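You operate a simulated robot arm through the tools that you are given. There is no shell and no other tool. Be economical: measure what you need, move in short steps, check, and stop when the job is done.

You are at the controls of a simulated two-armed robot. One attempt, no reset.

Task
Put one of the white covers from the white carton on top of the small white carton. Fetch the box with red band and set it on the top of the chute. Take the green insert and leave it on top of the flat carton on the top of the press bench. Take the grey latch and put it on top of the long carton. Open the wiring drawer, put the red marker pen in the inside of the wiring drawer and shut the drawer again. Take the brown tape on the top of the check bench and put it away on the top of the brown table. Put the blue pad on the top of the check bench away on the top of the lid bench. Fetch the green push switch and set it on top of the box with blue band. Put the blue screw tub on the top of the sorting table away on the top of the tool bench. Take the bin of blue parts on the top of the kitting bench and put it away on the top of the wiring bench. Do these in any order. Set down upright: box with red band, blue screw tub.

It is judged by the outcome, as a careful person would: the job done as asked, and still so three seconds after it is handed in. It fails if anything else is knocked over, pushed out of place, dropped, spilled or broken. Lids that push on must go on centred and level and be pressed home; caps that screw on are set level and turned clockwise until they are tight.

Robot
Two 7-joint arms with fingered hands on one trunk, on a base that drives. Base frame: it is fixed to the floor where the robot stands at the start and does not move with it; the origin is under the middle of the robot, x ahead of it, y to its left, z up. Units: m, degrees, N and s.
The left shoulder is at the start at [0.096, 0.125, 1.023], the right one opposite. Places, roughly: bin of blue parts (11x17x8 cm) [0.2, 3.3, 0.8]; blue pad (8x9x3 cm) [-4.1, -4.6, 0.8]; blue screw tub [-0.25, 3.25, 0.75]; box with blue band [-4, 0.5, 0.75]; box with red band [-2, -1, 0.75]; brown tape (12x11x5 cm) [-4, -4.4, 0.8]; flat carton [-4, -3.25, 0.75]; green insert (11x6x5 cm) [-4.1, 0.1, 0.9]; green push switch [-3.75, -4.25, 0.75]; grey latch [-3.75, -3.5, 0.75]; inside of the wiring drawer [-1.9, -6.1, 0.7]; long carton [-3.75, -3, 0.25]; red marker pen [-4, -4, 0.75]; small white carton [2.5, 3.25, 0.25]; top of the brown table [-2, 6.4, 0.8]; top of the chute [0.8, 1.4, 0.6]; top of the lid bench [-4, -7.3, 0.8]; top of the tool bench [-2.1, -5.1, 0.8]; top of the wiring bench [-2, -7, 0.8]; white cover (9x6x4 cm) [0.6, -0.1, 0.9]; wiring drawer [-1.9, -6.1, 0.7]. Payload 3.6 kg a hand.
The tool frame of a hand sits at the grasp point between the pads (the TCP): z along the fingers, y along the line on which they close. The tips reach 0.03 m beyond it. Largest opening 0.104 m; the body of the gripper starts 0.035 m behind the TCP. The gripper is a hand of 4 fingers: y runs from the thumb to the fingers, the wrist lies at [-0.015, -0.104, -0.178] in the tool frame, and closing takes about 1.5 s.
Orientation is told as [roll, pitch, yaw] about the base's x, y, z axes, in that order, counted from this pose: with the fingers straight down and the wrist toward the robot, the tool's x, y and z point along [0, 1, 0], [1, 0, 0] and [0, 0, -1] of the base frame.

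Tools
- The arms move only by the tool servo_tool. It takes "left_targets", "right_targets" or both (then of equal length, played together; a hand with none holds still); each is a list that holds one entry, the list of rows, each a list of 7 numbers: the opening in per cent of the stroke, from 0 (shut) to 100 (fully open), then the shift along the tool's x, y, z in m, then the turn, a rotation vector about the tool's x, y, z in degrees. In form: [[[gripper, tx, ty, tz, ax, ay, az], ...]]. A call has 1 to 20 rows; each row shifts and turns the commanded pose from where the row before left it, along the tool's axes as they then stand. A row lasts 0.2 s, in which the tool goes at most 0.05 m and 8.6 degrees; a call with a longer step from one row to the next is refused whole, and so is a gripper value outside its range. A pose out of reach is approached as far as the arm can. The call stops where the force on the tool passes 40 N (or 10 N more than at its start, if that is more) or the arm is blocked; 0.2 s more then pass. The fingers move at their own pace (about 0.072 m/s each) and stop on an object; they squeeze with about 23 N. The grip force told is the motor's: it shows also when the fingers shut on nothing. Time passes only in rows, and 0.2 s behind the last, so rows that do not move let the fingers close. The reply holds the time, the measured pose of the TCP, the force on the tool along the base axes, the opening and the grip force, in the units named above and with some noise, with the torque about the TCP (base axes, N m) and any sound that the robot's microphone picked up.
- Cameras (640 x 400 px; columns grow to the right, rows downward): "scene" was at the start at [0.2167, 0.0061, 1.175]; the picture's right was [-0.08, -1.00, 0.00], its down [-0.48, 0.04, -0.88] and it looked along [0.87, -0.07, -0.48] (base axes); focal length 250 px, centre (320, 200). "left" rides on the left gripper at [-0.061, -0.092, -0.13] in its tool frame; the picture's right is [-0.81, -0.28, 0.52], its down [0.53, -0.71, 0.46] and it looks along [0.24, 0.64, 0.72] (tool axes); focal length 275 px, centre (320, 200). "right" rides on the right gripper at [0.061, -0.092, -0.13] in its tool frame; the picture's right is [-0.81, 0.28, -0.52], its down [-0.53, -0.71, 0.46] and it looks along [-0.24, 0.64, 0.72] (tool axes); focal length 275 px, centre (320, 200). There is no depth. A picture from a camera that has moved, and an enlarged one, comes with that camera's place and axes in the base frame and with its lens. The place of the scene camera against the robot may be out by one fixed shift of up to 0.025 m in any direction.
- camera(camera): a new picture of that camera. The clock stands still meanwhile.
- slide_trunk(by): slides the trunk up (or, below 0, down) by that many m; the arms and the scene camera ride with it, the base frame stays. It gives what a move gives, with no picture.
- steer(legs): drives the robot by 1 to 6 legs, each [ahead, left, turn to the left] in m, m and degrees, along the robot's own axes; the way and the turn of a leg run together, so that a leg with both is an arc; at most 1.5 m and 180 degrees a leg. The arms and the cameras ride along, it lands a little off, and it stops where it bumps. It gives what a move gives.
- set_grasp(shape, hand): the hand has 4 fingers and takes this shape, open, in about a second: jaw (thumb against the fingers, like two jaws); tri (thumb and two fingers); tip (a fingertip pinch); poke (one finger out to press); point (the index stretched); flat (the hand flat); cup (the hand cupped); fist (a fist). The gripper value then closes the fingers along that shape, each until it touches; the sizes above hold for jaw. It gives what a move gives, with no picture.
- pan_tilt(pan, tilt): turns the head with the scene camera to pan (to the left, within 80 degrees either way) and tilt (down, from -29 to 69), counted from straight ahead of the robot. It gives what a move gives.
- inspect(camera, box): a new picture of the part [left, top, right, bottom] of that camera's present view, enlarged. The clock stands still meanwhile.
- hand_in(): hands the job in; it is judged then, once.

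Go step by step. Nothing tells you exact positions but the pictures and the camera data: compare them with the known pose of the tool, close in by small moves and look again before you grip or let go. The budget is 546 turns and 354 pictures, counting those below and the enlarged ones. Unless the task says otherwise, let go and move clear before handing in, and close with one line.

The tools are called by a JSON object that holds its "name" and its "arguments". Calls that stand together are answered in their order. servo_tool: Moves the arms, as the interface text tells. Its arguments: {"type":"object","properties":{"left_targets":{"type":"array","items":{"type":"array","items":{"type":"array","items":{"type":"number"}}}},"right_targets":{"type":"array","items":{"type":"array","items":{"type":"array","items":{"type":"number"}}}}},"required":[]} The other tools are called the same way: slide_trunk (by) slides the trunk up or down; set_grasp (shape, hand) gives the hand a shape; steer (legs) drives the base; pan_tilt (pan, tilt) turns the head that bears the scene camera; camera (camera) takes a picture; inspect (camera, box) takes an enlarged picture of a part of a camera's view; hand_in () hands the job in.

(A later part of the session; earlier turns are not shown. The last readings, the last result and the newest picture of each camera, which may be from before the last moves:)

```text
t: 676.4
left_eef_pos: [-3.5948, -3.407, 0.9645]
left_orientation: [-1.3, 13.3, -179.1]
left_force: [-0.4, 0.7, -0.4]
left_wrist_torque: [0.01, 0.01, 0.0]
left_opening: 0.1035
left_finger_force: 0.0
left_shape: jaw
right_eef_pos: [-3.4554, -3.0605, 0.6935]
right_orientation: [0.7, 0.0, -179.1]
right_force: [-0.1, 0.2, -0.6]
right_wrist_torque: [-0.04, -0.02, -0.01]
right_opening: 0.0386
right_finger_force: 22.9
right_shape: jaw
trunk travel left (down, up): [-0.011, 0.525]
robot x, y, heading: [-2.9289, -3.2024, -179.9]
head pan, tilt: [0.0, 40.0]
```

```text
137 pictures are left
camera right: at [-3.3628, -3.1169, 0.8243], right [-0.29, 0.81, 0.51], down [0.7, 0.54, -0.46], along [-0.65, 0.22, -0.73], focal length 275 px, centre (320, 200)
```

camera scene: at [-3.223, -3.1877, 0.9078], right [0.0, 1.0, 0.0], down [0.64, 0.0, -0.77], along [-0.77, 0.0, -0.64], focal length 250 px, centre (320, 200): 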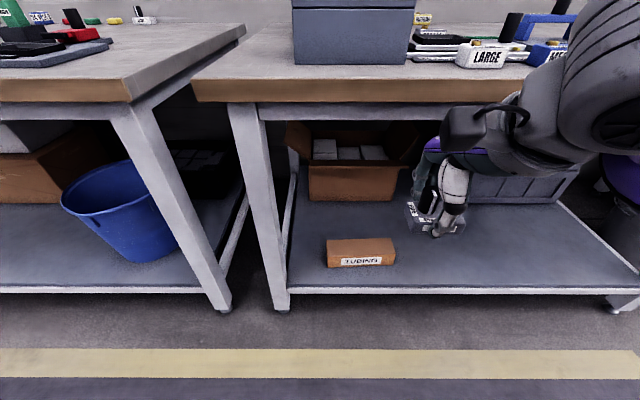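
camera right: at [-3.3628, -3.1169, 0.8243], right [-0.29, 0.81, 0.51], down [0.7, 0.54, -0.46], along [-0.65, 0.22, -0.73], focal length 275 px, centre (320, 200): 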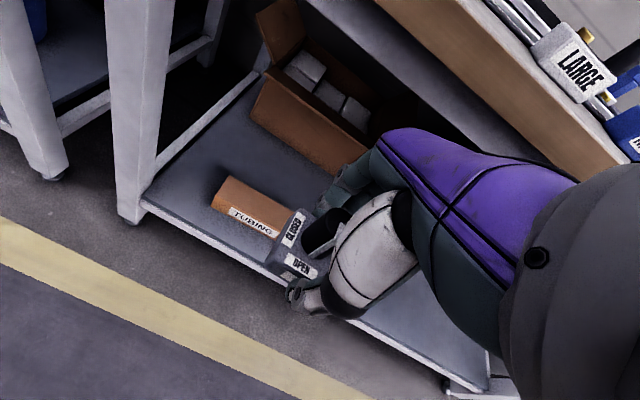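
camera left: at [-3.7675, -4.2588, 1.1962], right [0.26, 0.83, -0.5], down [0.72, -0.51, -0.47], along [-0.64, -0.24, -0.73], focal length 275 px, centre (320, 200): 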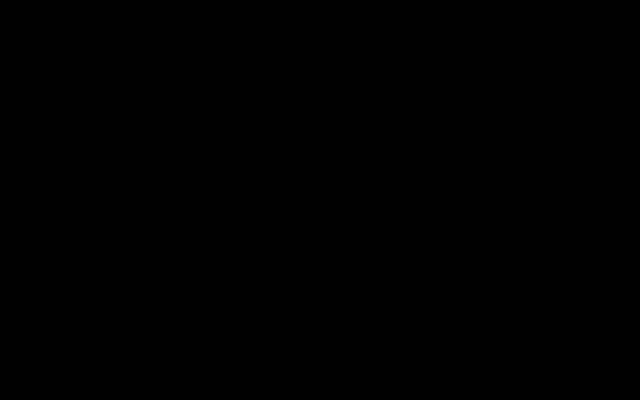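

The TUBING carton's top is near (-3.76, -3.075), z ≈ 0.25. I'll lower the hand in front of the bench.

{"name": "servo_tool", "arguments": {"right_targets": [[[0, 0, 0, 0.035, 0, 0, 0], [0, 0, 0, 0.035, 0, 0, 0], [0, 0, 0, 0.035, 0, 0, 0], [0, 0, 0, 0.035, 0, 0, 0], [0, 0, 0, 0.035, 0, 0, 0], [0, 0, 0, 0.035, 0, 0, 0], [0, 0, 0, 0.035, 0, 0, 0], [0, 0, 0, 0.035, 0, 0, 0], [0, 0, 0, 0.03, 0, 0, 0], [0, 0, 0, 0, 0, 0, 0]]]}}

{"name": "camera", "arguments": {"camera": "scene"}}

{"name": "camera", "arguments": {"camera": "right"}}

```text
t: 678.6
left_eef_pos: [-3.5958, -3.4073, 0.9645]
left_orientation: [-1.2, 13.4, -179.2]
left_force: [0.1, -0.8, -0.2]
left_wrist_torque: [0.0, -0.02, 0.01]
left_opening: 0.1035
left_finger_force: 0.1
left_shape: jaw
right_eef_pos: [-3.4528, -3.0742, 0.3882]
right_orientation: [1.8, 0.3, -178.6]
right_force: [-0.3, -0.8, -0.7]
right_wrist_torque: [0.03, -0.01, -0.03]
right_opening: 0.0382
right_finger_force: 22.9
right_shape: jaw
right hand out of reach, approached as far as the arm can: row 9
trunk travel left (down, up): [-0.011, 0.525]
robot x, y, heading: [-2.9293, -3.1978, -179.7]
head pan, tilt: [0.0, 40.0]
```

```text
136 pictures are left
camera scene: at [-3.2229, -3.1876, 0.9077], right [0.0, 1.0, 0.0], down [0.64, 0.0, -0.77], along [-0.77, 0.0, -0.64], focal length 250 px, centre (320, 200)
```

scene: 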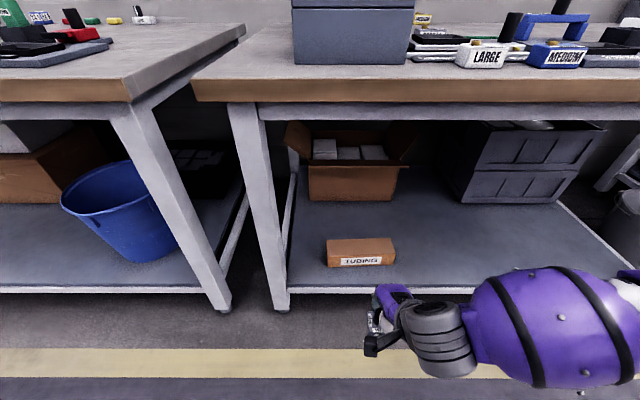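

```text
135 pictures are left
camera right: at [-3.3599, -3.1288, 0.5199], right [-0.3, 0.82, 0.49], down [0.7, 0.54, -0.47], along [-0.65, 0.21, -0.73], focal length 275 px, centre (320, 200)
```

right: 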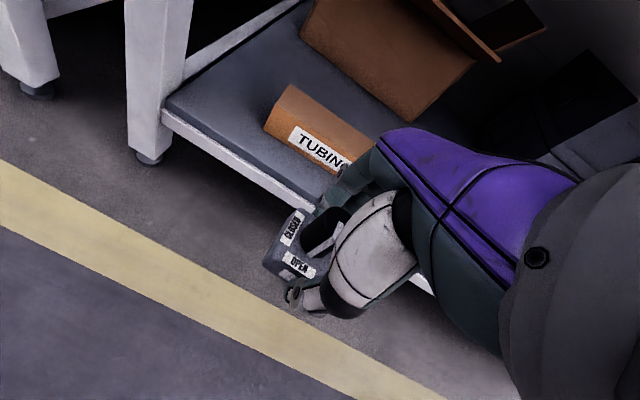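

{"name": "steer", "arguments": {"legs": [[0.2, 0, 0]]}}

{"name": "camera", "arguments": {"camera": "right"}}

{"name": "camera", "arguments": {"camera": "scene"}}

```text
t: 680.2
left_eef_pos: [-3.7981, -3.4099, 0.9647]
left_orientation: [-1.2, 13.5, -179.0]
left_force: [0.2, -0.2, -0.3]
left_wrist_torque: [0.02, 0.0, 0.01]
left_opening: 0.1038
left_finger_force: 0.0
left_shape: jaw
right_eef_pos: [-3.6556, -3.0765, 0.3887]
right_orientation: [1.6, 0.3, -178.4]
right_force: [0.0, -0.4, -1.6]
right_wrist_torque: [0.03, 0.01, 0.04]
right_opening: 0.0383
right_finger_force: 23.2
right_shape: jaw
trunk travel left (down, up): [-0.011, 0.525]
robot x, y, heading: [-3.1315, -3.198, -179.8]
head pan, tilt: [0.0, 40.0]
```

```text
134 pictures are left
camera right: at [-3.5624, -3.1306, 0.5197], right [-0.3, 0.82, 0.49], down [0.7, 0.54, -0.47], along [-0.65, 0.21, -0.73], focal length 275 px, centre (320, 200)
```

right: 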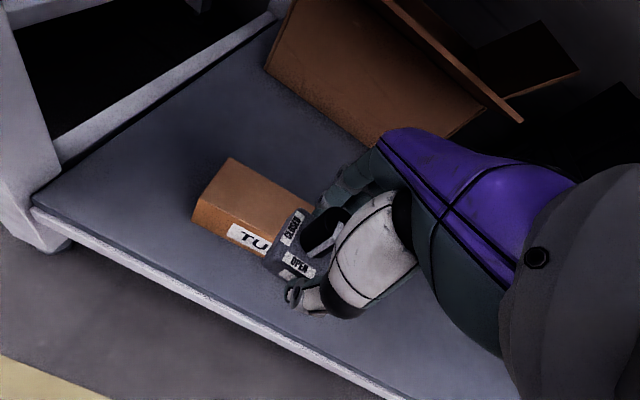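

```text
133 pictures are left
camera scene: at [-3.4258, -3.189, 0.9077], right [0.0, 1.0, 0.0], down [0.64, 0.0, -0.77], along [-0.77, 0.0, -0.64], focal length 250 px, centre (320, 200)
```

scene: 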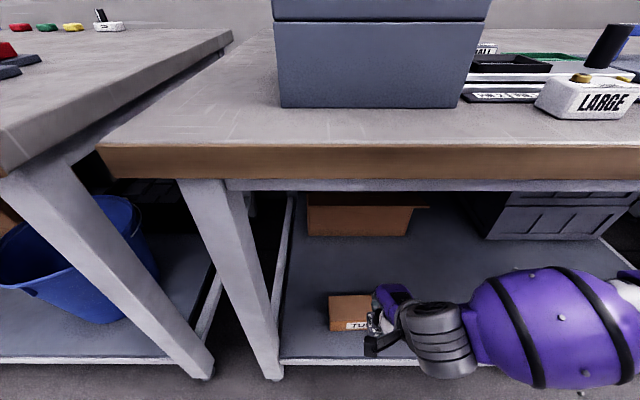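

{"name": "servo_tool", "arguments": {"right_targets": [[[0, 0, 0.022, 0, 0, 0, 0], [0, 0, 0.022, 0, 0, 0, 0], [0, 0, 0.022, 0, 0, 0, 0], [0, 0, 0.022, 0, 0, 0, 0], [0, 0, 0, 0.02, 0, 0, 0], [0, 0, 0, 0.02, 0, 0, 0], [0, 0, 0, 0.015, 0, 0, 0], [0, 0, 0, 0, 0, 0, 0]]]}}

{"name": "camera", "arguments": {"camera": "right"}}

```text
t: 682.0
left_eef_pos: [-3.7986, -3.4097, 0.9647]
left_orientation: [-1.1, 13.4, -179.0]
left_force: [-0.7, 0.1, -0.4]
left_wrist_torque: [-0.01, 0.03, -0.01]
left_opening: 0.1034
left_finger_force: 0.0
left_shape: jaw
right_eef_pos: [-3.7416, -3.0813, 0.331]
right_orientation: [1.5, 0.3, -178.4]
right_force: [0.4, 0.3, -0.7]
right_wrist_torque: [0.04, 0.01, 0.02]
right_opening: 0.0384
right_finger_force: 23.2
right_shape: jaw
trunk travel left (down, up): [-0.011, 0.525]
robot x, y, heading: [-3.1293, -3.2014, -179.5]
head pan, tilt: [0.0, 40.0]
```

```text
132 pictures are left
camera right: at [-3.6492, -3.1349, 0.4637], right [-0.3, 0.82, 0.49], down [0.7, 0.54, -0.47], along [-0.65, 0.21, -0.73], focal length 275 px, centre (320, 200)
```

right: 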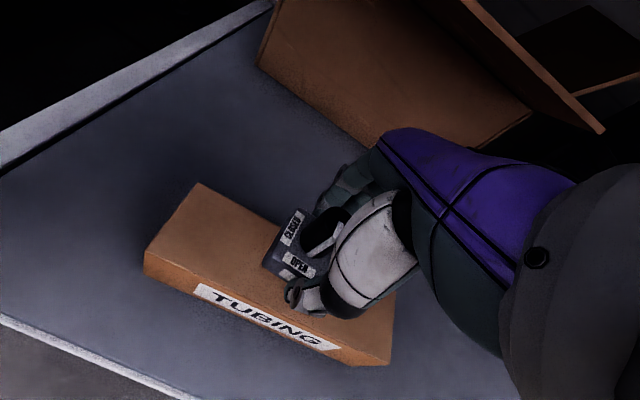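

{"name": "servo_tool", "arguments": {"right_targets": [[[0, -0.01, 0.008, 0.012, 0, 0, 0], [0, 0, 0, 0.01, 0, 0, 0], [0, 0, 0, 0.006, 0, 0, 0], [0, 0, 0, 0.005, 0, 0, 0], [0, 0, 0, 0.004, 0, 0, 0], [0, 0, 0, 0.004, 0, 0, 0], [0, 0, 0, 0.004, 0, 0, 0], [0, 0, 0, 0, 0, 0, 0]]]}}

{"name": "camera", "arguments": {"camera": "right"}}

```text
t: 683.8
left_eef_pos: [-3.7978, -3.4098, 0.9634]
left_orientation: [-1.2, 13.4, -179.1]
left_force: [0.4, -0.7, -0.9]
left_wrist_torque: [0.04, -0.03, 0.0]
left_opening: 0.1037
left_finger_force: 0.0
left_shape: jaw
right_eef_pos: [-3.7497, -3.072, 0.2854]
right_orientation: [1.6, 0.2, -178.5]
right_force: [0.7, 0.8, -1.5]
right_wrist_torque: [0.0, 0.0, 0.0]
right_opening: 0.0384
right_finger_force: 23.0
right_shape: jaw
trunk travel left (down, up): [-0.011, 0.525]
robot x, y, heading: [-3.1267, -3.2023, -179.6]
head pan, tilt: [0.0, 40.0]
```

```text
131 pictures are left
camera right: at [-3.6579, -3.1259, 0.4189], right [-0.3, 0.82, 0.49], down [0.7, 0.54, -0.47], along [-0.65, 0.21, -0.73], focal length 275 px, centre (320, 200)
```

right: 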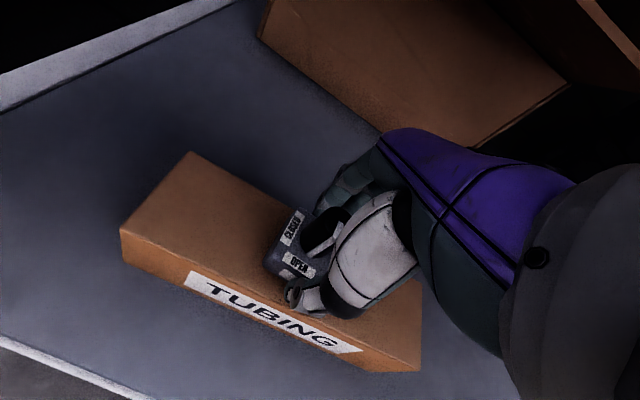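

{"name": "servo_tool", "arguments": {"right_targets": [[[0, 0, 0, 0.005, 0, 0, 0], [0, 0, 0, 0.005, 0, 0, 0], [0, 0, 0, 0.005, 0, 0, 0], [0, 0, 0, 0.004, 0, 0, 0], [0, 0, 0, 0.004, 0, 0, 0], [0, 0, 0, 0.004, 0, 0, 0], [0, 0, 0, 0.004, 0, 0, 0], [0, 0, 0, 0, 0, 0, 0]]]}}

{"name": "camera", "arguments": {"camera": "right"}}

```text
t: 684.6
left_eef_pos: [-3.7959, -3.4091, 0.9652]
left_orientation: [-1.3, 13.4, -179.0]
left_force: [0.9, -0.3, 0.1]
left_wrist_torque: [0.01, 0.0, 0.01]
left_opening: 0.1034
left_finger_force: 0.0
left_shape: jaw
right_eef_pos: [-3.7569, -3.0754, 0.2822]
right_orientation: [2.1, -0.4, -178.5]
right_force: [6.3, 1.8, 20.3]
right_wrist_torque: [-0.02, -0.33, 0.02]
right_opening: 0.0412
right_finger_force: 22.6
right_shape: jaw
trunk travel left (down, up): [-0.011, 0.525]
robot x, y, heading: [-3.1312, -3.1975, -179.7]
head pan, tilt: [0.0, 40.0]
stopped in row 3 (right hand): the force on the tool passed its limit (the readings are from after the stop); the commanded pose is now the measured one
```

```text
130 pictures are left
camera right: at [-3.6621, -3.1276, 0.4127], right [-0.29, 0.82, 0.49], down [0.7, 0.54, -0.48], along [-0.66, 0.2, -0.73], focal length 275 px, centre (320, 200)
```

right: 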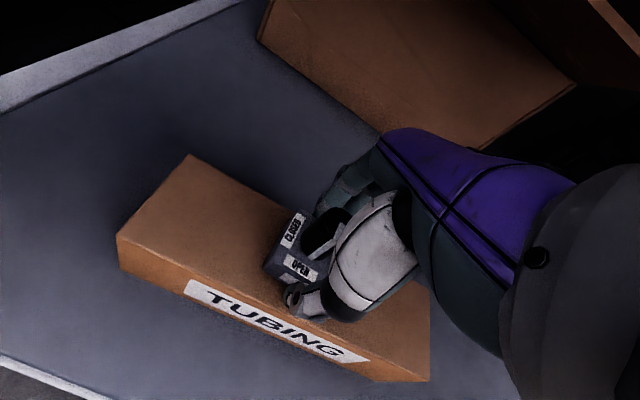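

The latch touches the carton top, well within it. Releasing.

{"name": "servo_tool", "arguments": {"right_targets": [[[20, 0, 0, -0.001, 0, 0, 0], [60, 0, 0, 0, 0, 0, 0], [65, 0, 0, 0, 0, 0, 0], [65, 0, 0, -0.015, 0, 0, 0], [65, 0, 0, -0.02, 0, 0, 0], [65, 0, 0, -0.02, 0, 0, 0], [65, 0, -0.01, -0.02, 0, 0, 0], [65, 0, -0.03, 0, 0, 0, 0], [65, 0, -0.03, 0, 0, 0, 0], [65, 0, 0, 0, 0, 0, 0]]]}}

{"name": "camera", "arguments": {"camera": "right"}}

```text
t: 686.8
left_eef_pos: [-3.7978, -3.408, 0.9642]
left_orientation: [-1.1, 13.4, -179.0]
left_force: [0.6, -0.1, -0.1]
left_wrist_torque: [-0.06, 0.01, 0.01]
left_opening: 0.1038
left_finger_force: 0.1
left_shape: jaw
right_eef_pos: [-3.6952, -3.0689, 0.3551]
right_orientation: [1.8, -0.1, -178.5]
right_force: [-0.6, -0.7, -0.4]
right_wrist_torque: [0.02, 0.02, 0.0]
right_opening: 0.0673
right_finger_force: 0.1
right_shape: jaw
right hand out of reach, approached as far as the arm can: row 9
trunk travel left (down, up): [-0.011, 0.525]
robot x, y, heading: [-3.1291, -3.2026, -180.0]
head pan, tilt: [0.0, 40.0]
```

```text
129 pictures are left
camera right: at [-3.602, -3.1222, 0.487], right [-0.3, 0.82, 0.49], down [0.7, 0.54, -0.47], along [-0.65, 0.2, -0.73], focal length 275 px, centre (320, 200)
```

right: 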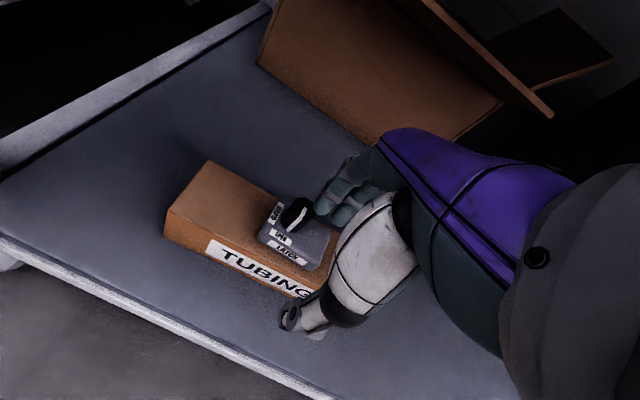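

The latch sits on the TUBING carton. I'll back out, stand up, and re-pose both hands for the tape and switch.

{"name": "steer", "arguments": {"legs": [[-0.35, 0, 0]]}}

{"name": "slide_trunk", "arguments": {"by": 0.27}}

{"name": "servo_tool", "arguments": {"right_targets": [[[100, 0, 0.01, -0.045, 0, 0, 0], [100, 0, 0.01, -0.045, 0, 0, 0], [100, 0, 0, -0.045, 0, 0, 0], [100, 0, 0, -0.045, 0, 0, 0], [100, 0, 0, -0.045, 0, 0, 0], [100, 0, 0, -0.045, 0, 0, 0], [100, 0, 0, -0.045, 0, 0, 0], [100, 0, 0, -0.045, 0, 0, 0], [100, 0, 0, -0.04, 0, 0, 0], [100, 0, 0, 0, 0, 0, 0]]], "left_targets": [[[100, 0, 0, 0.03, -7, 0, 0], [100, 0, 0, 0.03, -6.4, 0, 0], [100, 0, 0, 0.03, 0, 0, 0], [100, 0, 0, 0, 0, 0, 0], [100, 0, 0, 0, 0, 0, 0], [100, 0, 0, 0, 0, 0, 0], [100, 0, 0, 0, 0, 0, 0], [100, 0, 0, 0, 0, 0, 0], [100, 0, 0, 0, 0, 0, 0], [100, 0, 0, 0, 0, 0, 0]]]}}

{"name": "steer", "arguments": {"legs": [[0, 1.2, 0], [0.4, 0, 0]]}}

{"name": "pan_tilt", "arguments": {"pan": 0, "tilt": 35}}

{"name": "camera", "arguments": {"camera": "scene"}}

{"name": "camera", "arguments": {"camera": "right"}}

```text
t: 689.1
left_eef_pos: [-3.4497, -3.4072, 0.9641]
left_orientation: [-1.2, 13.4, -179.0]
left_force: [-0.1, -0.3, -0.3]
left_wrist_torque: [-0.04, -0.01, 0.02]
left_opening: 0.1035
left_finger_force: 0.0
left_shape: jaw
right_eef_pos: [-3.3455, -3.0675, 0.3552]
right_orientation: [1.8, -0.1, -178.7]
right_force: [-0.3, -0.1, 0.1]
right_wrist_torque: [0.0, -0.02, 0.0]
right_opening: 0.0674
right_finger_force: 0.1
right_shape: jaw
trunk travel left (down, up): [-0.011, 0.525]
robot x, y, heading: [-2.78, -3.2013, -179.7]
head pan, tilt: [0.0, 40.0]
```

```text
t: 691.8
left_eef_pos: [-3.3261, -3.4077, 1.3453]
left_orientation: [-1.5, 0.8, -179.1]
left_force: [-0.2, 0.3, -0.5]
left_wrist_torque: [-0.01, -0.01, 0.01]
left_opening: 0.1038
left_finger_force: 0.2
left_shape: jaw
right_eef_pos: [-3.3463, -3.0665, 0.6248]
right_orientation: [1.8, 0.0, -178.7]
right_force: [-0.9, 0.9, 0.3]
right_wrist_torque: [0.0, 0.04, -0.02]
right_opening: 0.0673
right_finger_force: 0.0
right_shape: jaw
trunk travel left (down, up): [-0.281, 0.255]
robot x, y, heading: [-2.7846, -3.2003, -179.4]
head pan, tilt: [0.0, 40.0]
```

```text
t: 694.0
left_eef_pos: [-3.3336, -3.4018, 1.2547]
left_orientation: [-1.4, -12.6, -178.7]
left_force: [0.9, -0.3, -0.2]
left_wrist_torque: [-0.01, 0.04, 0.0]
left_opening: 0.1034
left_finger_force: 0.0
left_shape: jaw
right_eef_pos: [-3.3649, -3.0543, 1.0266]
right_orientation: [1.8, 0.0, -178.7]
right_force: [0.0, -0.2, -0.5]
right_wrist_torque: [0.0, 0.01, 0.0]
right_opening: 0.1036
right_finger_force: 0.0
right_shape: jaw
trunk travel left (down, up): [-0.281, 0.255]
robot x, y, heading: [-2.7793, -3.2007, -179.6]
head pan, tilt: [0.0, 40.0]
```

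```text
t: 702.2
left_eef_pos: [-3.7415, -4.6012, 1.2542]
left_orientation: [-1.4, -12.6, -179.1]
left_force: [0.0, -0.2, -0.4]
left_wrist_torque: [0.01, 0.01, -0.01]
left_opening: 0.1036
left_finger_force: 0.1
left_shape: jaw
right_eef_pos: [-3.7705, -4.2523, 1.0265]
right_orientation: [1.8, 0.1, -178.9]
right_force: [0.3, 0.4, -0.4]
right_wrist_torque: [-0.02, 0.02, 0.01]
right_opening: 0.1035
right_finger_force: 0.1
right_shape: jaw
trunk travel left (down, up): [-0.281, 0.255]
robot x, y, heading: [-3.1874, -4.4036, 180.0]
head pan, tilt: [0.0, 40.0]
```

```text
t: 702.9
left_eef_pos: [-3.7408, -4.6024, 1.2545]
left_orientation: [-1.4, -12.6, -179.1]
left_force: [-0.4, -0.6, 0.4]
left_wrist_torque: [-0.01, 0.01, -0.01]
left_opening: 0.1039
left_finger_force: 0.0
left_shape: jaw
right_eef_pos: [-3.7701, -4.2519, 1.0265]
right_orientation: [1.8, -0.1, -179.0]
right_force: [-0.9, -1.0, 0.0]
right_wrist_torque: [0.03, -0.04, 0.01]
right_opening: 0.1036
right_finger_force: 0.2
right_shape: jaw
trunk travel left (down, up): [-0.281, 0.255]
robot x, y, heading: [-3.1898, -4.4028, 179.9]
head pan, tilt: [0.0, 35.0]
```

```text
128 pictures are left
camera scene: at [-3.4012, -4.3879, 1.1967], right [0.0, 1.0, 0.0], down [0.57, 0.0, -0.82], along [-0.82, 0.0, -0.57], focal length 250 px, centre (320, 200)
```

scene: 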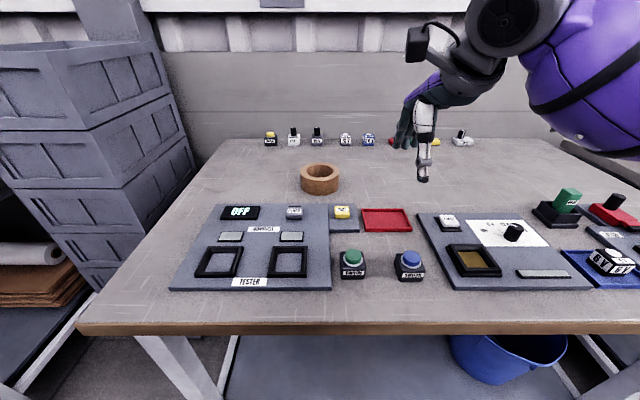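

```text
127 pictures are left
camera right: at [-3.6774, -4.3068, 1.1582], right [-0.29, 0.82, 0.49], down [0.7, 0.53, -0.47], along [-0.65, 0.21, -0.73], focal length 275 px, centre (320, 200)
```

right: 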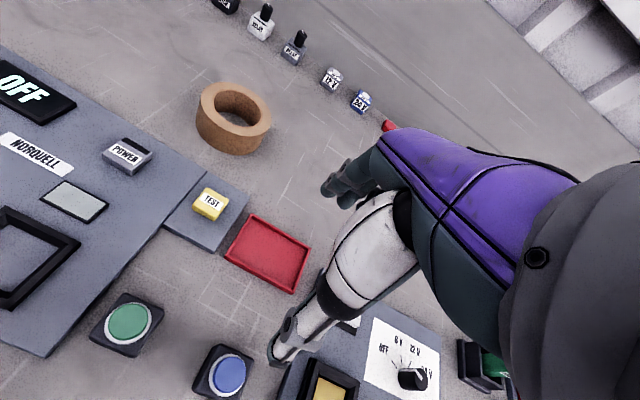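

Now the brown tape with the left hand: the ring is centred at about (-4.01, -4.40), and I'll grip its near wall. First I'll square the left hand and step into position.

{"name": "servo_tool", "arguments": {"left_targets": [[[60, 0, 0, 0, 6.3, 0, 0], [60, 0, 0, 0, 6.3, 0, 0], [60, 0, 0, 0, 0, 0, 0]]]}}

{"name": "steer", "arguments": {"legs": [[0, -0.13, 0], [0.1, 0, 0]]}}

{"name": "camera", "arguments": {"camera": "right"}}

```text
t: 703.7
left_eef_pos: [-3.7423, -4.6009, 1.2549]
left_orientation: [-1.4, 0.1, -179.4]
left_force: [-0.2, 0.2, -0.3]
left_wrist_torque: [-0.03, -0.02, -0.03]
left_opening: 0.0629
left_finger_force: 0.1
left_shape: jaw
right_eef_pos: [-3.7698, -4.2522, 1.0273]
right_orientation: [1.8, -0.1, -178.9]
right_force: [0.1, -0.5, -0.2]
right_wrist_torque: [0.01, 0.01, 0.01]
right_opening: 0.1039
right_finger_force: 0.0
right_shape: jaw
trunk travel left (down, up): [-0.281, 0.255]
robot x, y, heading: [-3.1858, -4.4009, 180.0]
head pan, tilt: [0.0, 35.0]
```

```text
t: 705.7
left_eef_pos: [-3.84, -4.4732, 1.2554]
left_orientation: [-1.3, 0.0, -179.3]
left_force: [-1.5, 0.3, -0.6]
left_wrist_torque: [0.0, 0.0, 0.01]
left_opening: 0.0629
left_finger_force: 0.1
left_shape: jaw
right_eef_pos: [-3.869, -4.1232, 1.0258]
right_orientation: [1.8, 0.0, -178.9]
right_force: [-0.6, 0.7, -0.2]
right_wrist_torque: [-0.02, 0.02, 0.0]
right_opening: 0.1038
right_finger_force: 0.0
right_shape: jaw
trunk travel left (down, up): [-0.281, 0.255]
robot x, y, heading: [-3.2838, -4.272, 180.1]
head pan, tilt: [0.0, 35.0]
```

```text
126 pictures are left
camera right: at [-3.776, -4.1779, 1.158], right [-0.29, 0.82, 0.49], down [0.7, 0.53, -0.47], along [-0.65, 0.21, -0.73], focal length 275 px, centre (320, 200)
```

right: 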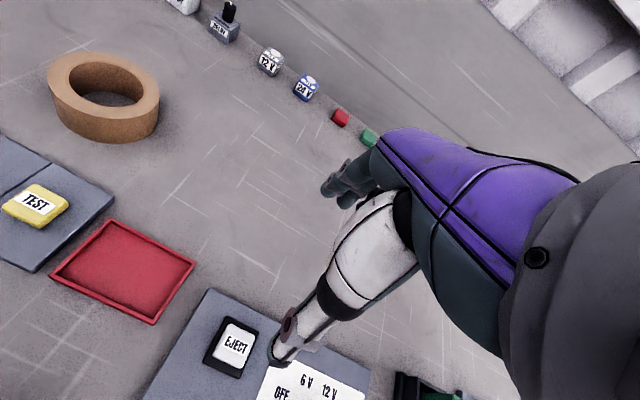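

{"name": "servo_tool", "arguments": {"left_targets": [[[60, -0.0117, 0.022, 0.03, 0, 0, 0], [60, -0.0117, 0.022, 0.03, 0, 0, 0], [60, -0.0117, 0.022, 0.03, 0, 0, 0], [60, -0.0117, 0.022, 0.03, 0, 0, 0], [60, -0.0117, 0.022, 0.03, 0, 0, 0], [60, -0.0117, 0.022, 0.03, 0, 0, 0], [60, 0, 0, 0.04, 0, 0, 0], [60, 0, 0, 0.04, 0, 0, 0], [60, 0, 0, 0.04, 0, 0, 0], [60, 0, 0, 0, 0, 0, 0]]]}}

{"name": "camera", "arguments": {"camera": "right"}}

{"name": "camera", "arguments": {"camera": "scene"}}

```text
t: 707.9
left_eef_pos: [-3.9725, -4.3982, 0.9569]
left_orientation: [-1.3, 0.1, -179.4]
left_force: [-0.2, 0.9, 0.1]
left_wrist_torque: [0.01, 0.0, -0.02]
left_opening: 0.0627
left_finger_force: 0.0
left_shape: jaw
right_eef_pos: [-3.8676, -4.123, 1.0269]
right_orientation: [1.8, -0.1, -178.8]
right_force: [0.3, 0.8, -1.0]
right_wrist_torque: [0.01, 0.03, 0.0]
right_opening: 0.1035
right_finger_force: 0.0
right_shape: jaw
trunk travel left (down, up): [-0.281, 0.255]
robot x, y, heading: [-3.2862, -4.2693, 180.3]
head pan, tilt: [0.0, 35.0]
```

```text
125 pictures are left
camera right: at [-3.7751, -4.1778, 1.1584], right [-0.29, 0.82, 0.49], down [0.7, 0.53, -0.47], along [-0.65, 0.21, -0.73], focal length 275 px, centre (320, 200)
```

right: 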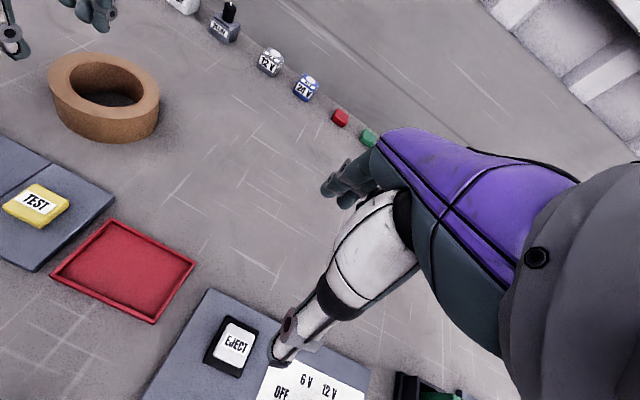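

```text
124 pictures are left
camera scene: at [-3.4989, -4.2585, 1.1968], right [0.0, 1.0, 0.0], down [0.57, 0.0, -0.82], along [-0.82, 0.0, -0.57], focal length 250 px, centre (320, 200)
```

scene: 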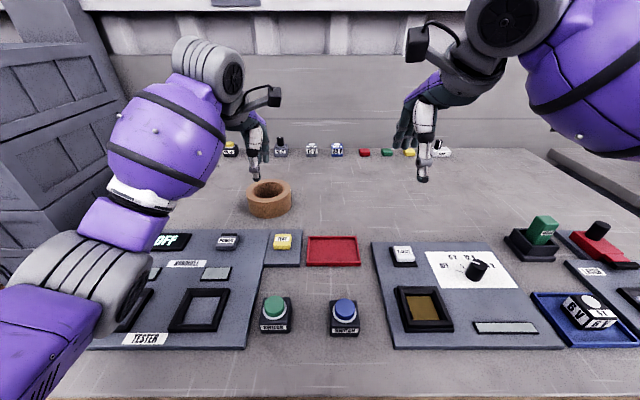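

The left hand lines up with the ring's near wall. Descending and closing.

{"name": "servo_tool", "arguments": {"left_targets": [[[60, -0.003, 0, 0.03, 0, 0, 0], [60, 0, 0, 0.03, 0, 0, 0], [60, 0, 0, 0.03, 0, 0, 0], [60, 0, 0, 0.02, 0, 0, 0], [60, 0, 0, 0.014, 0, 0, 0], [30, 0, 0, 0, 0, 0, 0], [0, 0, 0, 0, 0, 0, 0], [0, 0, 0, 0, 0, 0, 0], [0, 0, 0, 0, 0, 0, 0], [0, 0, 0, 0, 0, 0, 0]]]}}

{"name": "inspect", "arguments": {"camera": "right", "box": [0, 0, 240, 160]}}

{"name": "inspect", "arguments": {"camera": "scene", "box": [200, 130, 340, 240]}}

```text
t: 710.1
left_eef_pos: [-3.9736, -4.391, 0.8335]
left_orientation: [-1.4, 0.0, -179.3]
left_force: [0.3, 0.2, 0.0]
left_wrist_torque: [0.0, -0.01, -0.07]
left_opening: 0.0155
left_finger_force: 23.0
left_shape: jaw
right_eef_pos: [-3.8685, -4.1242, 1.0242]
right_orientation: [1.8, -0.1, -178.9]
right_force: [0.0, 0.3, -0.3]
right_wrist_torque: [0.0, 0.02, 0.02]
right_opening: 0.1037
right_finger_force: 0.1
right_shape: jaw
trunk travel left (down, up): [-0.281, 0.255]
robot x, y, heading: [-3.2839, -4.2701, 179.6]
head pan, tilt: [0.0, 35.0]
```

```text
2.50 times, centred on (120, 80) of right
camera zoom: at [-3.7753, -4.1778, 1.1583], right [-0.29, 0.82, 0.49], down [0.7, 0.53, -0.47], along [-0.65, 0.21, -0.73], focal length 688 px, centre (820, 500)
```

zoom: 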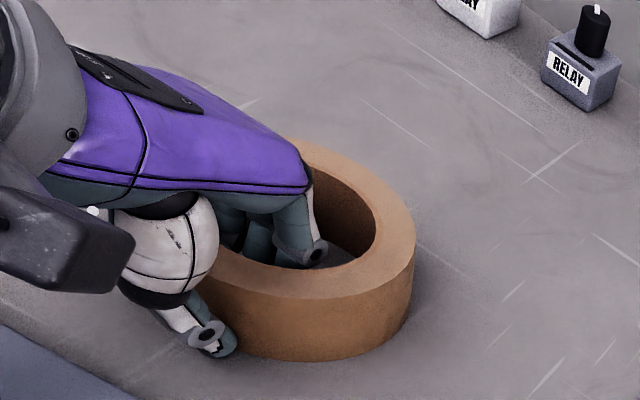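

```text
3.64 times, centred on (270, 185) of scene
camera zoom: at [-3.4992, -4.2586, 1.1967], right [0.0, 1.0, 0.0], down [0.57, 0.0, -0.82], along [-0.82, 0.0, -0.57], focal length 910 px, centre (502, 254)
```

zoom: 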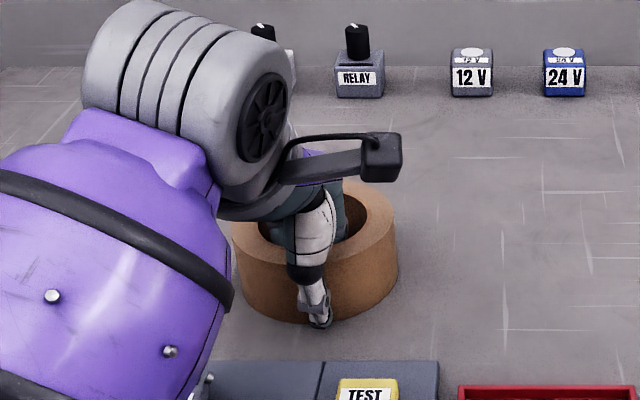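

The tape is gripped. I'll lift it, then shift left so the right hand faces the green switch.

{"name": "servo_tool", "arguments": {"left_targets": [[[0, 0, 0, -0.02, 0, 0, 0], [0, 0, 0, -0.04, 0, 0, 0], [0, 0, 0, -0.04, 0, 0, 0], [0, 0, 0, -0.04, 0, 0, 0], [0, 0.01, -0.02, -0.04, 0, 0, 0], [0, 0.02, -0.03, -0.02, 0, 0, 0], [0, 0, 0, 0, 0, 0, 0]]]}}

{"name": "steer", "arguments": {"legs": [[0, 0.2, 0]]}}

{"name": "camera", "arguments": {"camera": "right"}}

{"name": "camera", "arguments": {"camera": "scene"}}

```text
t: 711.7
left_eef_pos: [-3.9206, -4.4233, 1.0321]
left_orientation: [-1.4, 0.1, -179.4]
left_force: [-0.3, 0.3, -2.5]
left_wrist_torque: [0.04, -0.05, 0.02]
left_opening: 0.0154
left_finger_force: 23.3
left_shape: jaw
right_eef_pos: [-3.8683, -4.1233, 1.0247]
right_orientation: [1.9, -0.1, -178.9]
right_force: [-0.2, 0.8, -0.3]
right_wrist_torque: [0.0, 0.0, 0.01]
right_opening: 0.1036
right_finger_force: 0.0
right_shape: jaw
trunk travel left (down, up): [-0.281, 0.255]
robot x, y, heading: [-3.2845, -4.2765, 180.0]
head pan, tilt: [0.0, 35.0]
```

```text
t: 713.4
left_eef_pos: [-3.9213, -4.6261, 1.0311]
left_orientation: [-1.4, -0.1, -179.5]
left_force: [0.6, -0.5, -0.4]
left_wrist_torque: [0.04, -0.09, 0.01]
left_opening: 0.0154
left_finger_force: 22.9
left_shape: jaw
right_eef_pos: [-3.8685, -4.3271, 1.0258]
right_orientation: [1.8, -0.1, -179.0]
right_force: [-0.5, 0.0, -0.8]
right_wrist_torque: [-0.02, 0.01, -0.03]
right_opening: 0.1035
right_finger_force: 0.0
right_shape: jaw
trunk travel left (down, up): [-0.281, 0.255]
robot x, y, heading: [-3.2807, -4.475, 179.8]
head pan, tilt: [0.0, 35.0]
```

```text
121 pictures are left
camera right: at [-3.7758, -4.3811, 1.1583], right [-0.29, 0.82, 0.49], down [0.7, 0.53, -0.47], along [-0.65, 0.21, -0.73], focal length 275 px, centre (320, 200)
```

right: 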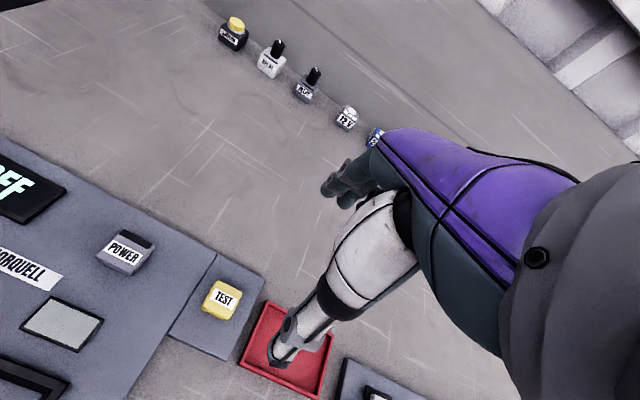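

```text
120 pictures are left
camera scene: at [-3.4998, -4.4627, 1.1967], right [0.0, 1.0, 0.0], down [0.57, 0.0, -0.82], along [-0.82, 0.0, -0.57], focal length 250 px, centre (320, 200)
```

scene: 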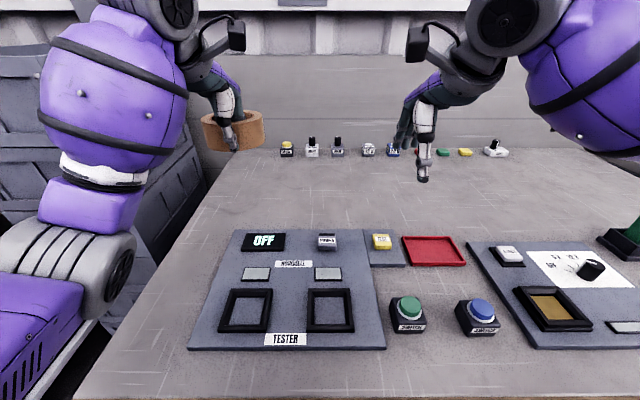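

{"name": "steer", "arguments": {"legs": [[-0.14, 0, 0]]}}

{"name": "camera", "arguments": {"camera": "right"}}

```text
t: 714.7
left_eef_pos: [-3.7838, -4.6254, 1.0316]
left_orientation: [-1.5, 0.1, -179.7]
left_force: [0.1, 0.5, -1.9]
left_wrist_torque: [0.03, -0.08, 0.04]
left_opening: 0.0154
left_finger_force: 23.0
left_shape: jaw
right_eef_pos: [-3.7309, -4.3266, 1.0268]
right_orientation: [1.9, 0.0, -179.1]
right_force: [0.7, 0.4, -0.8]
right_wrist_torque: [0.02, 0.01, 0.02]
right_opening: 0.1038
right_finger_force: 0.1
right_shape: jaw
trunk travel left (down, up): [-0.281, 0.255]
robot x, y, heading: [-3.147, -4.4727, 179.9]
head pan, tilt: [0.0, 35.0]
```

```text
119 pictures are left
camera right: at [-3.6382, -4.3806, 1.1585], right [-0.29, 0.82, 0.49], down [0.7, 0.53, -0.47], along [-0.65, 0.21, -0.73], focal length 275 px, centre (320, 200)
```

right: 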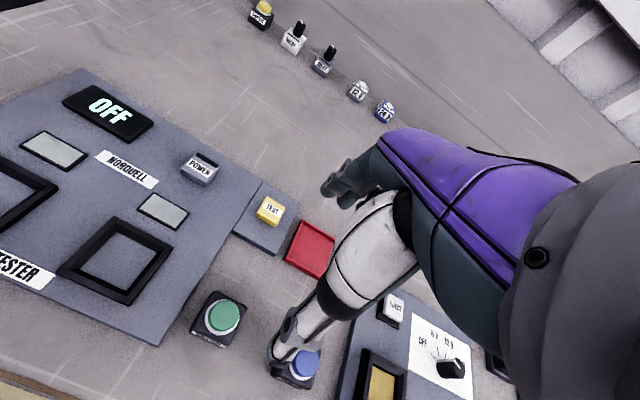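

{"name": "servo_tool", "arguments": {"right_targets": [[[90, 0.012, -0.02, 0.02, 0, 0, 0], [90, 0, 0, 0.03, 0, 0, 0], [90, 0, 0, 0.03, 0, 0, 0], [90, 0, 0, 0.03, 0, 0, 0], [90, 0, 0, 0, 0, 0, 0]]]}}

{"name": "camera", "arguments": {"camera": "right"}}

```text
t: 715.9
left_eef_pos: [-3.7845, -4.6256, 1.0321]
left_orientation: [-1.3, 0.0, -179.7]
left_force: [0.0, 0.4, -1.5]
left_wrist_torque: [0.03, -0.06, -0.01]
left_opening: 0.0156
left_finger_force: 22.7
left_shape: jaw
right_eef_pos: [-3.7144, -4.3419, 0.9167]
right_orientation: [1.8, -0.2, -179.1]
right_force: [-0.2, -0.3, -0.7]
right_wrist_torque: [0.01, 0.0, -0.03]
right_opening: 0.0936
right_finger_force: 0.0
right_shape: jaw
trunk travel left (down, up): [-0.281, 0.255]
robot x, y, heading: [-3.1483, -4.4777, 179.6]
head pan, tilt: [0.0, 35.0]
```

```text
118 pictures are left
camera right: at [-3.6204, -4.3961, 1.049], right [-0.29, 0.82, 0.49], down [0.7, 0.53, -0.47], along [-0.65, 0.21, -0.73], focal length 275 px, centre (320, 200)
```

right: 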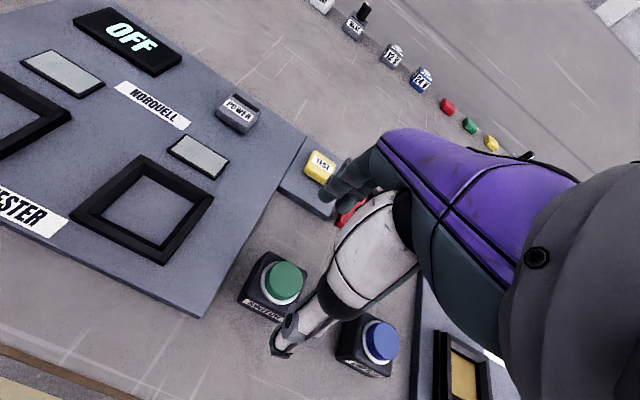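

{"name": "servo_tool", "arguments": {"right_targets": [[[75, -0.002, 0.001, 0.025, 0, 0, 0], [75, 0, 0, 0.025, 0, 0, 0], [75, 0, 0, 0.02, 0, 0, 0], [75, 0, 0, 0.013, 0, 0, 0], [40, 0, 0, 0, 0, 0, 0], [0, 0, 0, 0, 0, 0, 0], [0, 0, 0, 0, 0, 0, 0], [0, 0, 0, 0, 0, 0, 0], [0, 0, 0, 0, 0, 0, 0]]]}}

{"name": "camera", "arguments": {"camera": "right"}}

```text
t: 717.9
left_eef_pos: [-3.7859, -4.6251, 1.0303]
left_orientation: [-1.4, 0.0, -179.7]
left_force: [0.2, -0.4, -1.8]
left_wrist_torque: [0.0, -0.06, 0.0]
left_opening: 0.0155
left_finger_force: 23.4
left_shape: jaw
right_eef_pos: [-3.7119, -4.3439, 0.8337]
right_orientation: [1.9, 0.0, -179.1]
right_force: [0.1, 0.1, -0.2]
right_wrist_torque: [0.03, 0.03, -0.02]
right_opening: 0.0386
right_finger_force: 23.0
right_shape: jaw
trunk travel left (down, up): [-0.281, 0.255]
robot x, y, heading: [-3.1449, -4.481, 179.8]
head pan, tilt: [0.0, 35.0]
```

```text
117 pictures are left
camera right: at [-3.6201, -4.3973, 0.965], right [-0.29, 0.82, 0.49], down [0.7, 0.53, -0.47], along [-0.65, 0.21, -0.73], focal length 275 px, centre (320, 200)
```

right: 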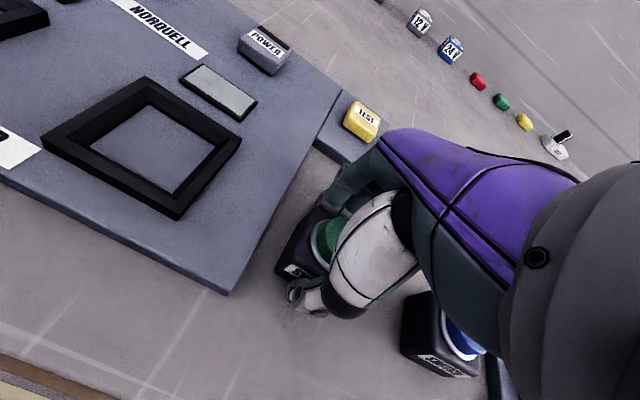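

The switch is gripped. I'll lift, pull both hands in, back into the aisle, and drive north sideways to the box with the blue band.

{"name": "servo_tool", "arguments": {"right_targets": [[[0, 0, 0, -0.02, 0, 0, 0], [0, 0, 0, -0.04, 0, 0, 0], [0, 0, 0, -0.04, 0, 0, 0], [0, 0, 0, -0.04, 0, 0, 0], [0, 0, -0.02, -0.04, 0, 0, 0], [0, 0, -0.02, -0.02, 0, 0, 0], [0, 0, 0, 0, 0, 0, 0]]], "left_targets": [[[0, 0, -0.02, 0, 0, 0, 0], [0, 0, -0.02, 0, 0, 0, 0], [0, 0, -0.02, -0.01, 0, 0, 0], [0, 0, -0.02, -0.01, 0, 0, 0], [0, 0, 0, -0.02, 0, 0, 0], [0, 0, 0, -0.02, 0, 0, 0], [0, 0, 0, 0, 0, 0, 0]]]}}

{"name": "steer", "arguments": {"legs": [[-0.3, 0, 0], [0, -1.5, 0], [0, -1.5, 0]]}}

{"name": "steer", "arguments": {"legs": [[0, -1.5, 0], [0, -0.3, 0]]}}

{"name": "camera", "arguments": {"camera": "scene"}}

{"name": "camera", "arguments": {"camera": "right"}}

```text
t: 719.5
left_eef_pos: [-3.7053, -4.6256, 1.0906]
left_orientation: [-1.4, 0.1, -179.6]
left_force: [0.7, 0.7, -1.1]
left_wrist_torque: [-0.01, -0.08, -0.05]
left_opening: 0.0155
left_finger_force: 23.5
left_shape: jaw
right_eef_pos: [-3.6728, -4.3332, 1.0321]
right_orientation: [1.8, 0.0, -179.1]
right_force: [0.4, -0.6, -0.6]
right_wrist_torque: [0.03, -0.01, 0.0]
right_opening: 0.0386
right_finger_force: 23.0
right_shape: jaw
trunk travel left (down, up): [-0.281, 0.255]
robot x, y, heading: [-3.1496, -4.4776, 179.7]
head pan, tilt: [0.0, 35.0]
```

```text
t: 735.5
left_eef_pos: [-3.3756, -1.6549, 1.0902]
left_orientation: [-1.4, 0.0, 180.0]
left_force: [1.0, -0.5, -2.0]
left_wrist_torque: [-0.04, -0.06, 0.01]
left_opening: 0.0154
left_finger_force: 22.6
left_shape: jaw
right_eef_pos: [-3.3409, -1.3628, 1.033]
right_orientation: [1.7, -0.1, -179.5]
right_force: [-0.8, 1.3, -0.5]
right_wrist_torque: [-0.01, 0.01, 0.02]
right_opening: 0.0387
right_finger_force: 22.6
right_shape: jaw
trunk travel left (down, up): [-0.281, 0.255]
robot x, y, heading: [-2.8209, -1.5082, 179.2]
head pan, tilt: [0.0, 35.0]
```

```text
t: 744.6
left_eef_pos: [-3.3494, 0.1684, 1.0906]
left_orientation: [-1.4, 0.0, 180.0]
left_force: [0.3, 0.2, -2.4]
left_wrist_torque: [-0.02, -0.11, 0.0]
left_opening: 0.0155
left_finger_force: 23.2
left_shape: jaw
right_eef_pos: [-3.3134, 0.4609, 1.0331]
right_orientation: [1.8, -0.1, -179.6]
right_force: [0.4, 0.4, -0.7]
right_wrist_torque: [-0.03, -0.02, -0.01]
right_opening: 0.0385
right_finger_force: 22.3
right_shape: jaw
trunk travel left (down, up): [-0.281, 0.255]
robot x, y, heading: [-2.7906, 0.3127, 179.3]
head pan, tilt: [0.0, 35.0]
```

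```text
116 pictures are left
camera scene: at [-3.0069, 0.3293, 1.1967], right [0.01, 1.0, 0.0], down [0.57, -0.01, -0.82], along [-0.82, 0.01, -0.57], focal length 250 px, centre (320, 200)
```

scene: 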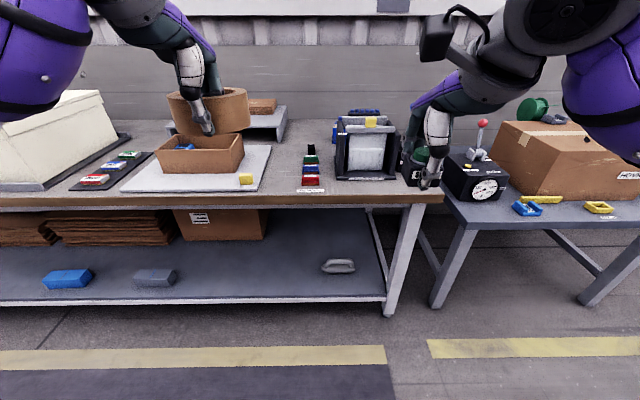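

```text
115 pictures are left
camera right: at [-3.2227, 0.4057, 1.1653], right [-0.28, 0.82, 0.49], down [0.71, 0.52, -0.47], along [-0.65, 0.22, -0.73], focal length 275 px, centre (320, 200)
```

right: 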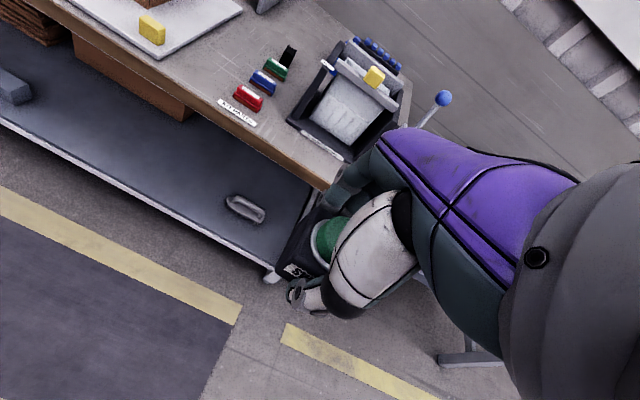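

I'll raise the right hand and move closer to look at the blue-banded box beside the printer-like unit.

{"name": "servo_tool", "arguments": {"right_targets": [[[0, 0, 0, -0.04, 0, 0, 0], [0, 0, 0, -0.04, 0, 0, 0], [0, 0, 0, -0.03, 0, 0, 0]]]}}

{"name": "steer", "arguments": {"legs": [[0, 0.1, 0.5], [0.38, 0, 0]]}}

{"name": "camera", "arguments": {"camera": "scene"}}

{"name": "camera", "arguments": {"camera": "right"}}

```text
t: 745.4
left_eef_pos: [-3.3489, 0.1666, 1.0906]
left_orientation: [-1.3, 0.0, 179.8]
left_force: [-0.3, -0.1, -1.0]
left_wrist_torque: [0.04, -0.07, -0.01]
left_opening: 0.0155
left_finger_force: 23.0
left_shape: jaw
right_eef_pos: [-3.3134, 0.4654, 1.1431]
right_orientation: [1.7, 0.0, -179.6]
right_force: [0.0, -0.5, -1.1]
right_wrist_torque: [-0.01, -0.01, -0.01]
right_opening: 0.0384
right_finger_force: 23.0
right_shape: jaw
trunk travel left (down, up): [-0.281, 0.255]
robot x, y, heading: [-2.7946, 0.3106, 179.1]
head pan, tilt: [0.0, 35.0]
```

```text
t: 748.6
left_eef_pos: [-3.7331, 0.0661, 1.0899]
left_orientation: [-1.3, 0.0, -179.7]
left_force: [1.0, -0.7, -1.0]
left_wrist_torque: [0.0, -0.07, -0.04]
left_opening: 0.0157
left_finger_force: 22.8
left_shape: jaw
right_eef_pos: [-3.7011, 0.3634, 1.141]
right_orientation: [1.8, -0.1, -179.2]
right_force: [0.4, 0.0, -0.9]
right_wrist_torque: [0.01, -0.03, 0.01]
right_opening: 0.0384
right_finger_force: 22.8
right_shape: jaw
trunk travel left (down, up): [-0.281, 0.255]
robot x, y, heading: [-3.1738, 0.2151, 179.4]
head pan, tilt: [0.0, 35.0]
```

```text
114 pictures are left
camera scene: at [-3.392, 0.2302, 1.1966], right [0.01, 1.0, 0.0], down [0.57, 0.0, -0.82], along [-0.82, 0.01, -0.57], focal length 250 px, centre (320, 200)
```

scene: 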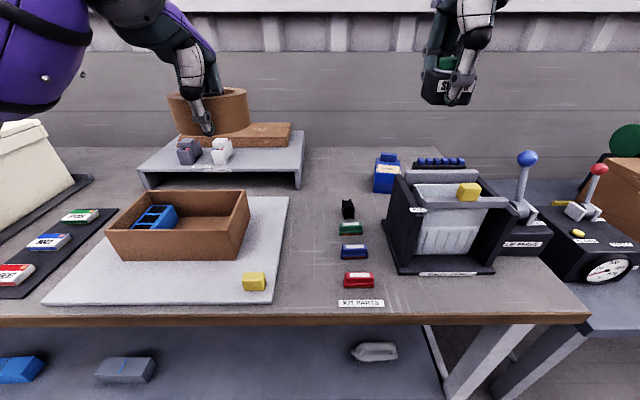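

```text
113 pictures are left
camera right: at [-3.6081, 0.309, 1.2745], right [-0.29, 0.82, 0.49], down [0.7, 0.53, -0.47], along [-0.65, 0.21, -0.73], focal length 275 px, centre (320, 200)
```

right: 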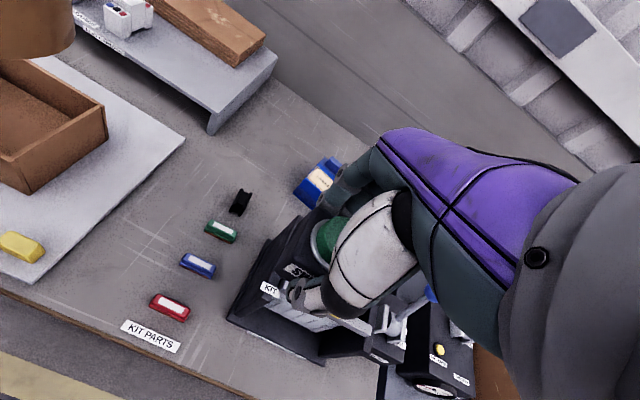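

{"name": "inspect", "arguments": {"camera": "scene", "box": [330, 130, 480, 230]}}

{"name": "inspect", "arguments": {"camera": "right", "box": [270, 130, 390, 230]}}

```text
4.00 times, centred on (405, 180) of scene
camera zoom: at [-3.392, 0.2302, 1.1966], right [0.01, 1.0, 0.0], down [0.57, 0.0, -0.82], along [-0.82, 0.01, -0.57], focal length 1002 px, centre (-20, 280)
```

zoom: 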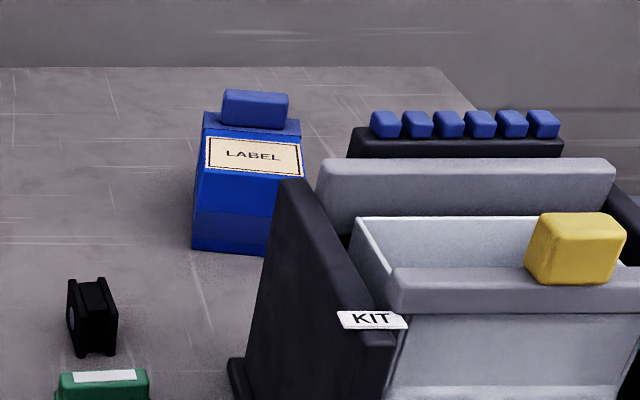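

```text
4.00 times, centred on (330, 180) of right
camera zoom: at [-3.6081, 0.309, 1.2745], right [-0.29, 0.82, 0.49], down [0.7, 0.53, -0.47], along [-0.65, 0.21, -0.73], focal length 1101 px, centre (280, 280)
```

zoom: 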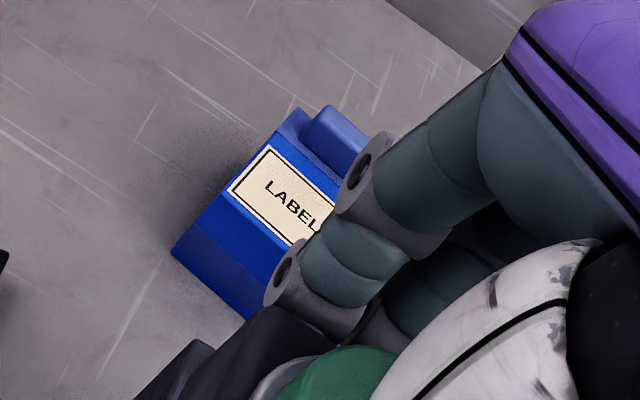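

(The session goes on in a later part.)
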